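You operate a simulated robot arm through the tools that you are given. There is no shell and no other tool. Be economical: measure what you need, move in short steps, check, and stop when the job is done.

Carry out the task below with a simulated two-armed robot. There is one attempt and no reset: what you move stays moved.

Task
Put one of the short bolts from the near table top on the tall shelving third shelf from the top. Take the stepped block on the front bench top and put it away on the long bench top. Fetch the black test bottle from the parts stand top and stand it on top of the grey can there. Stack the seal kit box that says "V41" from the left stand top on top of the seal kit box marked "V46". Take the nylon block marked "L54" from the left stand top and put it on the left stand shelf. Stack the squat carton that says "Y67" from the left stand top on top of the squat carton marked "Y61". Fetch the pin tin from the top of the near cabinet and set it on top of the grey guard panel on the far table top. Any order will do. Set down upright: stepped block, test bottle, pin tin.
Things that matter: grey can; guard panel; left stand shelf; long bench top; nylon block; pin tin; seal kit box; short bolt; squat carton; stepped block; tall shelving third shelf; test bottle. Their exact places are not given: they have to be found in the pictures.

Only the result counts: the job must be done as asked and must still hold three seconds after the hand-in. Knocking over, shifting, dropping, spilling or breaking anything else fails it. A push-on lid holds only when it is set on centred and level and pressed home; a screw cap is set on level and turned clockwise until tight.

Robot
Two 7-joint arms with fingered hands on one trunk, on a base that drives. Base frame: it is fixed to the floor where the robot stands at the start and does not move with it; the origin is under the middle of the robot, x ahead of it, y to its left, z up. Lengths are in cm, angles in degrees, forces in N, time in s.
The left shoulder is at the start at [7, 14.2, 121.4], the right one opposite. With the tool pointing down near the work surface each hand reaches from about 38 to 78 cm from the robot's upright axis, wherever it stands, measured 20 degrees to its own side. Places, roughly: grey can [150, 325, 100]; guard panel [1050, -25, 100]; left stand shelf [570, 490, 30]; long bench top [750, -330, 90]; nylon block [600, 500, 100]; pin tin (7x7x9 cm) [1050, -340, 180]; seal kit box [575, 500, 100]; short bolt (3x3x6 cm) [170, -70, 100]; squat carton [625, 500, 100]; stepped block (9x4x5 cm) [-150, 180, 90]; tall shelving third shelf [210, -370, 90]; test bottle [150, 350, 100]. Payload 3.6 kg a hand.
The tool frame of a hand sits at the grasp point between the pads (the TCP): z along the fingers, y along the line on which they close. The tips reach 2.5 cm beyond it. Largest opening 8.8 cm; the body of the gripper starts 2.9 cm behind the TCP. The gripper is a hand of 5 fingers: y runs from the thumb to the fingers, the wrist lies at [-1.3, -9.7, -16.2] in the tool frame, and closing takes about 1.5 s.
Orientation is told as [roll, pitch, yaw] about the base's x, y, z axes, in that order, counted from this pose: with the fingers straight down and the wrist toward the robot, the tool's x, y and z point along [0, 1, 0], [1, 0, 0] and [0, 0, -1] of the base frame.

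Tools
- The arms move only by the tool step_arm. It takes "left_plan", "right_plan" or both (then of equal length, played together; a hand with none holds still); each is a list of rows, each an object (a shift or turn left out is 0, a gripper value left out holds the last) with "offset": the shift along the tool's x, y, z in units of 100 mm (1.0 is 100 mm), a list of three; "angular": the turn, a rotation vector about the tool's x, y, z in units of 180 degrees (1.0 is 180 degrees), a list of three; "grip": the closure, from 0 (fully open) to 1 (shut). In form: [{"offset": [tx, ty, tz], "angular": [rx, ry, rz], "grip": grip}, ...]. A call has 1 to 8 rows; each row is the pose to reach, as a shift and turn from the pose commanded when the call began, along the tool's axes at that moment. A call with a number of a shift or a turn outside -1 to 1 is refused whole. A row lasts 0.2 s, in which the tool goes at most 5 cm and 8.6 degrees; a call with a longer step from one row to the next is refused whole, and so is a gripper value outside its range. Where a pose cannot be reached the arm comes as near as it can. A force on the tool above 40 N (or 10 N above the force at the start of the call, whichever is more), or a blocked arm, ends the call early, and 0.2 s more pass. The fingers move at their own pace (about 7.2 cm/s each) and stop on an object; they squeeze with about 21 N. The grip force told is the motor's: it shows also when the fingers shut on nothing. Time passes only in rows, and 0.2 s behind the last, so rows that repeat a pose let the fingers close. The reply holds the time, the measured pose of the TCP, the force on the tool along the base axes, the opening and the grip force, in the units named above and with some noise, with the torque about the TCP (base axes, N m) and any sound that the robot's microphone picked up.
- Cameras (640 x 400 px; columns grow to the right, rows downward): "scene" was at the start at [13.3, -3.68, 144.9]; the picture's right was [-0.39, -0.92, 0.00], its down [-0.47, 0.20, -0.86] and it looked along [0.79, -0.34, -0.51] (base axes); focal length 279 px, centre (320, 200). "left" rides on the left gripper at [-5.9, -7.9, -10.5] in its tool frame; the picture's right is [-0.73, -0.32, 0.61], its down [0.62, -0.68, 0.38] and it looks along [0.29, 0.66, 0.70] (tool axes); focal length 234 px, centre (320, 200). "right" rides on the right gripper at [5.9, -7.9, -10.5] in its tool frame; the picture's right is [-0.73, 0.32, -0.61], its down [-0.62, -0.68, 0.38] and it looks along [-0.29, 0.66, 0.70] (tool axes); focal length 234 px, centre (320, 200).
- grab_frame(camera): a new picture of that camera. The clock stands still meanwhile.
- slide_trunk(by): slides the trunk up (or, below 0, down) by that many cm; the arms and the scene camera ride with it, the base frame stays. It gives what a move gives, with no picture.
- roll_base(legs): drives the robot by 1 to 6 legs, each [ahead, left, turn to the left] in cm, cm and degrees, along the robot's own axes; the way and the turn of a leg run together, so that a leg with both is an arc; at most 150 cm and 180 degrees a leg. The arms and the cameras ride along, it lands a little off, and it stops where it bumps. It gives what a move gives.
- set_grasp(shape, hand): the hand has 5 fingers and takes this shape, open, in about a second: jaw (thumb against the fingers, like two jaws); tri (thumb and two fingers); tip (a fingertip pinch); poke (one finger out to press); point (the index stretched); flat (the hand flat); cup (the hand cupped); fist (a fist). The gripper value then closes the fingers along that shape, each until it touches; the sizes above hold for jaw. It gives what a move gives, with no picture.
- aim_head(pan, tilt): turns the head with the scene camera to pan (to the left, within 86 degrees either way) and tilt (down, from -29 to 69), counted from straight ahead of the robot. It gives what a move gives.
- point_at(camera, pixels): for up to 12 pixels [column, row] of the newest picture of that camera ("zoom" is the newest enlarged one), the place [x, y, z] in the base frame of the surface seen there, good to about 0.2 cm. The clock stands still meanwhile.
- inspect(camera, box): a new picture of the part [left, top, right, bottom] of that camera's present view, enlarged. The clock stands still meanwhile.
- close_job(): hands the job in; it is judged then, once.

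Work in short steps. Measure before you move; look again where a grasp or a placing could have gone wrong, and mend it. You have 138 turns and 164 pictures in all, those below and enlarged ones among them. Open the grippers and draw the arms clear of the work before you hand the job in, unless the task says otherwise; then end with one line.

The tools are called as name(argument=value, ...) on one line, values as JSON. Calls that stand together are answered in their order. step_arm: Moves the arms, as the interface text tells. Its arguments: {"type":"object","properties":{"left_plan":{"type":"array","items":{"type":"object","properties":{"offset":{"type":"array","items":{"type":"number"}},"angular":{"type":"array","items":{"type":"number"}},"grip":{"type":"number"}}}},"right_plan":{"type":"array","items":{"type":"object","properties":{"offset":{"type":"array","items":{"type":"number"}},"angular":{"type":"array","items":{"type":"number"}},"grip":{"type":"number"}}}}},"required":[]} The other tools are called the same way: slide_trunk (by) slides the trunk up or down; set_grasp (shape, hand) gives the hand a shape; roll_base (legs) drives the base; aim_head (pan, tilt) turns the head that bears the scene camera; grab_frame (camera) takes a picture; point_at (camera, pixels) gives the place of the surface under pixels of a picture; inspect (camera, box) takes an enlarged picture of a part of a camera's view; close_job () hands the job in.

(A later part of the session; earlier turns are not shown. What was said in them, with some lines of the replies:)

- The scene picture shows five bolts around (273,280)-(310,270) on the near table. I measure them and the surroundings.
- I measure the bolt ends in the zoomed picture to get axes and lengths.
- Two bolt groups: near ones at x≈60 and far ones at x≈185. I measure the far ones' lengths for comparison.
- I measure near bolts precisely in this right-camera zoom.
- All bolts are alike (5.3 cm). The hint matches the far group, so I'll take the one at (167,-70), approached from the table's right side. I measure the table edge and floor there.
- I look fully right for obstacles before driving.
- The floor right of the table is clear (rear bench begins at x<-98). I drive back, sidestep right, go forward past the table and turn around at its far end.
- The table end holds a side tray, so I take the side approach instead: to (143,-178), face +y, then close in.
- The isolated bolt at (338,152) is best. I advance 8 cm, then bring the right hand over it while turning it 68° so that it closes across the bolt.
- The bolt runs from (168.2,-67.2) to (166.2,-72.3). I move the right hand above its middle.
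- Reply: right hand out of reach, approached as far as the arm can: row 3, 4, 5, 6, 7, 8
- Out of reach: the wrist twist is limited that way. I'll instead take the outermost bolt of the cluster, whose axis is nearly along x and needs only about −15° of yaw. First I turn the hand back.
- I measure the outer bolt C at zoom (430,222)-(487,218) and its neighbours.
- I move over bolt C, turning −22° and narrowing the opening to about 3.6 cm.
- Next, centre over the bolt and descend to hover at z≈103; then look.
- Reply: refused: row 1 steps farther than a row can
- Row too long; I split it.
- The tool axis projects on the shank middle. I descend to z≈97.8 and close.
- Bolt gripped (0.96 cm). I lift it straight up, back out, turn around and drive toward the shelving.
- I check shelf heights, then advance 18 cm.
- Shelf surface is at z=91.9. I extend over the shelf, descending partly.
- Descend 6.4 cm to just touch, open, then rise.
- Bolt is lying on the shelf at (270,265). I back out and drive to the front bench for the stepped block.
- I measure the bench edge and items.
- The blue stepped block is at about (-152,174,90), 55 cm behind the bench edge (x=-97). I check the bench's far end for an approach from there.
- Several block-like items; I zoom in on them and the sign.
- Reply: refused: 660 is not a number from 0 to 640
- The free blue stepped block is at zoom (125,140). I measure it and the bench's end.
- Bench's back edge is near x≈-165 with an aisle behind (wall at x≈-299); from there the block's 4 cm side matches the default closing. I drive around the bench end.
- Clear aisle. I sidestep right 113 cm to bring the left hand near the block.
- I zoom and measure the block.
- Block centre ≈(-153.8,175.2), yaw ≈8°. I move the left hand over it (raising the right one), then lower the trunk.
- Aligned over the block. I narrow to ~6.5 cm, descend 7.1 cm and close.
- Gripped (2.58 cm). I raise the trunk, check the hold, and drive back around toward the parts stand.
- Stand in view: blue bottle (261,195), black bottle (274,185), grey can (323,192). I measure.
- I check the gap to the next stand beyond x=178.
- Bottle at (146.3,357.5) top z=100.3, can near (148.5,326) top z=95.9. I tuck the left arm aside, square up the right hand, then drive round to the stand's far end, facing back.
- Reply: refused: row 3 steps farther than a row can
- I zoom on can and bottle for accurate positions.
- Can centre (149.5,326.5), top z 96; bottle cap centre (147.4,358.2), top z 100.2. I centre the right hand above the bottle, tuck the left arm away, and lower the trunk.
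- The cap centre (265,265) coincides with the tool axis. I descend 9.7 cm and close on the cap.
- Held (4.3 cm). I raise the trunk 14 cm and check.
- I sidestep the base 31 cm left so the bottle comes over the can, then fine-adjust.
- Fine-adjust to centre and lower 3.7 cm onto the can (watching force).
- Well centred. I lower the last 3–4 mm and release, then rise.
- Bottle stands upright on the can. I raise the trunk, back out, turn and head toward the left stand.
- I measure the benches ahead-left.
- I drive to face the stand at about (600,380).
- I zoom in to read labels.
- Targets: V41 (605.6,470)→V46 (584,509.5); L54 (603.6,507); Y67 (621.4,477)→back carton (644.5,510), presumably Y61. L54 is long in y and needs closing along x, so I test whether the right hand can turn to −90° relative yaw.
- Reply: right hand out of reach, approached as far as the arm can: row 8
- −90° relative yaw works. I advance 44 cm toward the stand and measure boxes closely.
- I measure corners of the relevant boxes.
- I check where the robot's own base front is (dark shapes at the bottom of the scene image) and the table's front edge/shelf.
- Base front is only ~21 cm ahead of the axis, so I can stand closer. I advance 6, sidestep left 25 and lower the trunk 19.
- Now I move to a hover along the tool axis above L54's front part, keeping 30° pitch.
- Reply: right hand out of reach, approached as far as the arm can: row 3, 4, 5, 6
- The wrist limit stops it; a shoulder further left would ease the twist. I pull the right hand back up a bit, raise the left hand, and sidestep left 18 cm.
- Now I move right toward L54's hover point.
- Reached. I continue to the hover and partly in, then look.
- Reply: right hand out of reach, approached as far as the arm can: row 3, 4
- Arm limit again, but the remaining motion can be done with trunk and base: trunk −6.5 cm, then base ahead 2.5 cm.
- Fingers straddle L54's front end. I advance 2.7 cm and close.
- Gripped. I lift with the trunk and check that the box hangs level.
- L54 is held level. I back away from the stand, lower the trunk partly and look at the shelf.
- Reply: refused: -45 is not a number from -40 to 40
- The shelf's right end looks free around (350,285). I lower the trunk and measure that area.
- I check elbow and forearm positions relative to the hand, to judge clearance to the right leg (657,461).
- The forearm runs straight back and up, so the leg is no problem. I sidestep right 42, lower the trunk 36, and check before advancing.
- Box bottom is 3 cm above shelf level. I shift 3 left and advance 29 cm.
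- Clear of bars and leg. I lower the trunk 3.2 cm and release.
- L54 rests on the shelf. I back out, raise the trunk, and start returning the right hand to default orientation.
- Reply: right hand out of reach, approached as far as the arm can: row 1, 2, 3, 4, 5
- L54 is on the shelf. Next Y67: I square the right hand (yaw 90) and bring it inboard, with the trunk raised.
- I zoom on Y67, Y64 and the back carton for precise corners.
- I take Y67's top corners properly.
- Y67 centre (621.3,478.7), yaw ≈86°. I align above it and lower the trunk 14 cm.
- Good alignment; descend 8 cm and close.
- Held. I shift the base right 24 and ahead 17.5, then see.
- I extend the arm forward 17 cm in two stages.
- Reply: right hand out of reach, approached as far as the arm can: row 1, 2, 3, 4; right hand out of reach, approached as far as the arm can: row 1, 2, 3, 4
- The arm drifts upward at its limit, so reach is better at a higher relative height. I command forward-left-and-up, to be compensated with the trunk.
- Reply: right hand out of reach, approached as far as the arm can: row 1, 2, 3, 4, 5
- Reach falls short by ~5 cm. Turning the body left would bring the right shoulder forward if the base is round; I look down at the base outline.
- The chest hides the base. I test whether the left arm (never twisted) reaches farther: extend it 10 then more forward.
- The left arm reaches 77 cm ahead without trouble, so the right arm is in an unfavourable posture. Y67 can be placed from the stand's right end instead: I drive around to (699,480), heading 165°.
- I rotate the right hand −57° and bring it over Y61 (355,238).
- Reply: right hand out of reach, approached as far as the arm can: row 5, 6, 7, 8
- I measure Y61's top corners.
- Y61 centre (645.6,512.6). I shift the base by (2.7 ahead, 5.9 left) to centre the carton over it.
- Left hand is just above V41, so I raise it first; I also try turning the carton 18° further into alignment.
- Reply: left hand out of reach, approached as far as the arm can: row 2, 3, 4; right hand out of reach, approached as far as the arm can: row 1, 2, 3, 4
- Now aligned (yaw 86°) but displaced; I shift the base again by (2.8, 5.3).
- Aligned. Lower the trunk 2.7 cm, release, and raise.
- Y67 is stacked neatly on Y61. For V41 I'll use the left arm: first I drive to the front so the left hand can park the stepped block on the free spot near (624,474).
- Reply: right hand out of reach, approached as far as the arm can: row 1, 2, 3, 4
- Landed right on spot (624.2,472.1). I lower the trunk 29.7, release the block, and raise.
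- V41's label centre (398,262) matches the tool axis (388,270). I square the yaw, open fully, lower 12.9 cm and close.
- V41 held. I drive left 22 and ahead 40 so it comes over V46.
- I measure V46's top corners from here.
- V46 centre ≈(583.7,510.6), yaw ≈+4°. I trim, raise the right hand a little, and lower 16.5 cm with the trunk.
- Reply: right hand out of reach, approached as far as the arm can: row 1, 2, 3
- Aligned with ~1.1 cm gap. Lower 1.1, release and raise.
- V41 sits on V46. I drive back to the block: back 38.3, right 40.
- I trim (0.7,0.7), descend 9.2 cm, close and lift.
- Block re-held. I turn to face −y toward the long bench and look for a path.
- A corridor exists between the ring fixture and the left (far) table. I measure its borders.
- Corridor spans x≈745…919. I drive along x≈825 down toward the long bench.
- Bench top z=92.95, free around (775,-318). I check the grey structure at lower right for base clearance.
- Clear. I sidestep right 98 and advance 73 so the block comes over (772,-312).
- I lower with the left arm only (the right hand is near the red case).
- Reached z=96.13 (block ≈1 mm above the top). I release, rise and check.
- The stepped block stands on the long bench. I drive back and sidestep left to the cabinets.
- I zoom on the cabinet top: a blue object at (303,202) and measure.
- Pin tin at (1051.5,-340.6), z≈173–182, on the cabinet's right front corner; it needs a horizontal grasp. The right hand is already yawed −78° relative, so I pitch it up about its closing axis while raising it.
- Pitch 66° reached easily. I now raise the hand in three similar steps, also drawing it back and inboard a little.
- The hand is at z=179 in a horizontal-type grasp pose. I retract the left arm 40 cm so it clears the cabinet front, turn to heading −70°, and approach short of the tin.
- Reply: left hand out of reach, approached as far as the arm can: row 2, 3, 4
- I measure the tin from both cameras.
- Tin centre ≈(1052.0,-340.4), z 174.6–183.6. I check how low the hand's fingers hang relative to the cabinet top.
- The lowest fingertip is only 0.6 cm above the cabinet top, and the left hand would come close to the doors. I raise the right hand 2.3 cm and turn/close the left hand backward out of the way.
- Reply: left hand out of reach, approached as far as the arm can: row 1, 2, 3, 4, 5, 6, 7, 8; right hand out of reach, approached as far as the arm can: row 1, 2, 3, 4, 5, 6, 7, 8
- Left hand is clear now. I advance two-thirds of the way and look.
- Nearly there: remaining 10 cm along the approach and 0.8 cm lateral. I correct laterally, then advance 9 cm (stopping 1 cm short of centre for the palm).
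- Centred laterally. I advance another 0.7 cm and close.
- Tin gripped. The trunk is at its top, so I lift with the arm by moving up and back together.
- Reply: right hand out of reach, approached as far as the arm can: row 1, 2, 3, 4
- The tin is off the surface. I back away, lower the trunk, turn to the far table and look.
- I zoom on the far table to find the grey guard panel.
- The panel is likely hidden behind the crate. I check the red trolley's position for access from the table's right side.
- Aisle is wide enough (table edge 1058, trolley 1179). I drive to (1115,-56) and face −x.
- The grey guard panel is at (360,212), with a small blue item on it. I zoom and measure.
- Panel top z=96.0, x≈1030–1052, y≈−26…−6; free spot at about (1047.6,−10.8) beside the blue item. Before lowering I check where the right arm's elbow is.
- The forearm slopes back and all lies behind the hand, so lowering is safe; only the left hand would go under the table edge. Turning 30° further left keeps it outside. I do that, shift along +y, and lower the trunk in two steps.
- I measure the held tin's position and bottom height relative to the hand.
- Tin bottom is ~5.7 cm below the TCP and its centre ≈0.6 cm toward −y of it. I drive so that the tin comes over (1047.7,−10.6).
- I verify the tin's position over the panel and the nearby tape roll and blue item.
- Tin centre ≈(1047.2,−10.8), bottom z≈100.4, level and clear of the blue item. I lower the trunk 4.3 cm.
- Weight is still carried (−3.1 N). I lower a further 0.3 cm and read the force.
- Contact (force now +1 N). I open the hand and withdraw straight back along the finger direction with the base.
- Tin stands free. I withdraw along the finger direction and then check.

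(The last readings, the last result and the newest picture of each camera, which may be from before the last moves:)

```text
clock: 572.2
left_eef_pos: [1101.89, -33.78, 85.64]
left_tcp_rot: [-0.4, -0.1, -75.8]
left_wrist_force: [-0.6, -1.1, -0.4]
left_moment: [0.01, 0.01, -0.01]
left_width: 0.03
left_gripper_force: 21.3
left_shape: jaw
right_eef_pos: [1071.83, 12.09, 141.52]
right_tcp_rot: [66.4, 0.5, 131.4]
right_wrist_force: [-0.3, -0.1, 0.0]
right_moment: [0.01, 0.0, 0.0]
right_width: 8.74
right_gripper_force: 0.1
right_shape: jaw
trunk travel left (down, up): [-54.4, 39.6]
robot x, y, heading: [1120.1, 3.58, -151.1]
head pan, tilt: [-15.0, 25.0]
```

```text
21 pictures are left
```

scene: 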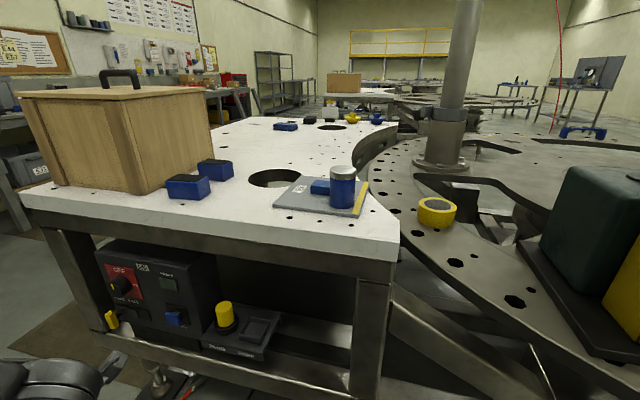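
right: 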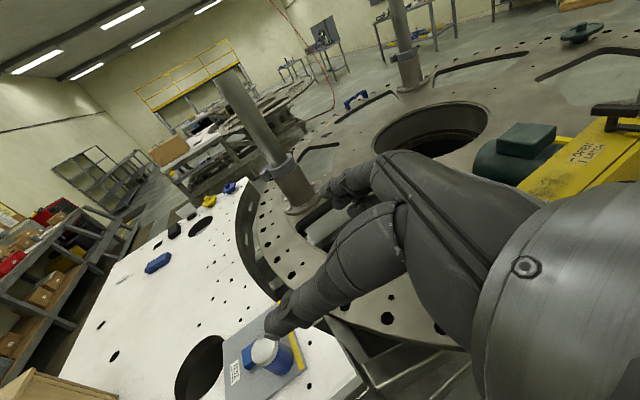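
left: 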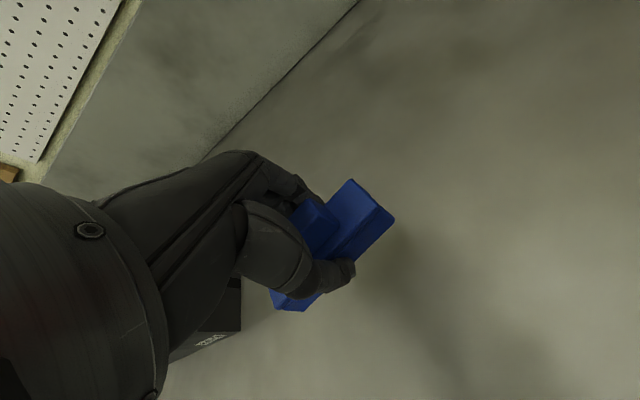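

The tin stands on the panel at (342,187). I verify in a zoom, open the left gripper and back off further.

inspect(camera="scene", box=[260, 150, 400, 240])

step_arm(left_plan=[{"grip": 0}, {"grip": 0}, {"grip": 0}, {"grip": 0}, {"grip": 0}])

roll_base(legs=[[-12, 0, 0]])

```text
4.44 times, centred on (330, 195) of scene
```

zoom: 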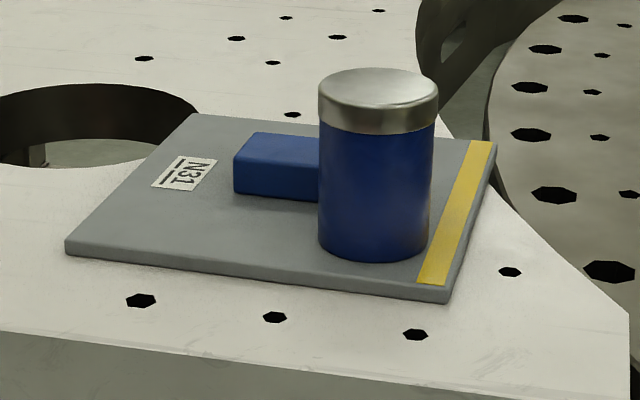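

```text
clock: 573.4
left_eef_pos: [1102.03, -33.86, 85.66]
left_tcp_rot: [-0.4, -0.2, -75.8]
left_wrist_force: [-0.4, 0.1, 0.1]
left_moment: [0.01, 0.0, 0.02]
left_width: 8.74
left_gripper_force: 0.1
left_shape: jaw
right_eef_pos: [1071.69, 12.14, 141.62]
right_tcp_rot: [66.5, 0.4, 131.4]
right_wrist_force: [0.2, 0.0, 0.6]
right_moment: [0.01, -0.02, 0.0]
right_width: 8.75
right_gripper_force: 0.0
right_shape: jaw
trunk travel left (down, up): [-54.4, 39.6]
robot x, y, heading: [1120.23, 3.81, -151.0]
head pan, tilt: [-15.0, 25.0]
```

```text
clock: 574.7
left_eef_pos: [1112.39, -28.05, 85.69]
left_tcp_rot: [-0.4, -0.2, -75.8]
left_wrist_force: [-0.2, -0.1, -0.1]
left_moment: [-0.05, 0.03, 0.03]
left_width: 8.78
left_gripper_force: 0.0
left_shape: jaw
right_eef_pos: [1082.18, 17.89, 141.49]
right_tcp_rot: [66.5, 0.4, 131.3]
right_wrist_force: [0.1, -0.1, -0.8]
right_moment: [0.03, 0.01, -0.01]
right_width: 8.79
right_gripper_force: 0.1
right_shape: jaw
trunk travel left (down, up): [-54.4, 39.6]
robot x, y, heading: [1130.49, 9.23, -151.0]
head pan, tilt: [-15.0, 25.0]
```

All seven placements are done: the tin is upright on the panel, both hands are open, and the arms are clear. I hand the job in.

close_job()

```text
The job is handed in.
```

I carried out all seven placements and handed the job in; no result came back. I never saw the "Y61" label: I stacked Y67 on the only squat carton on the left stand top not marked Y67 or Y64.
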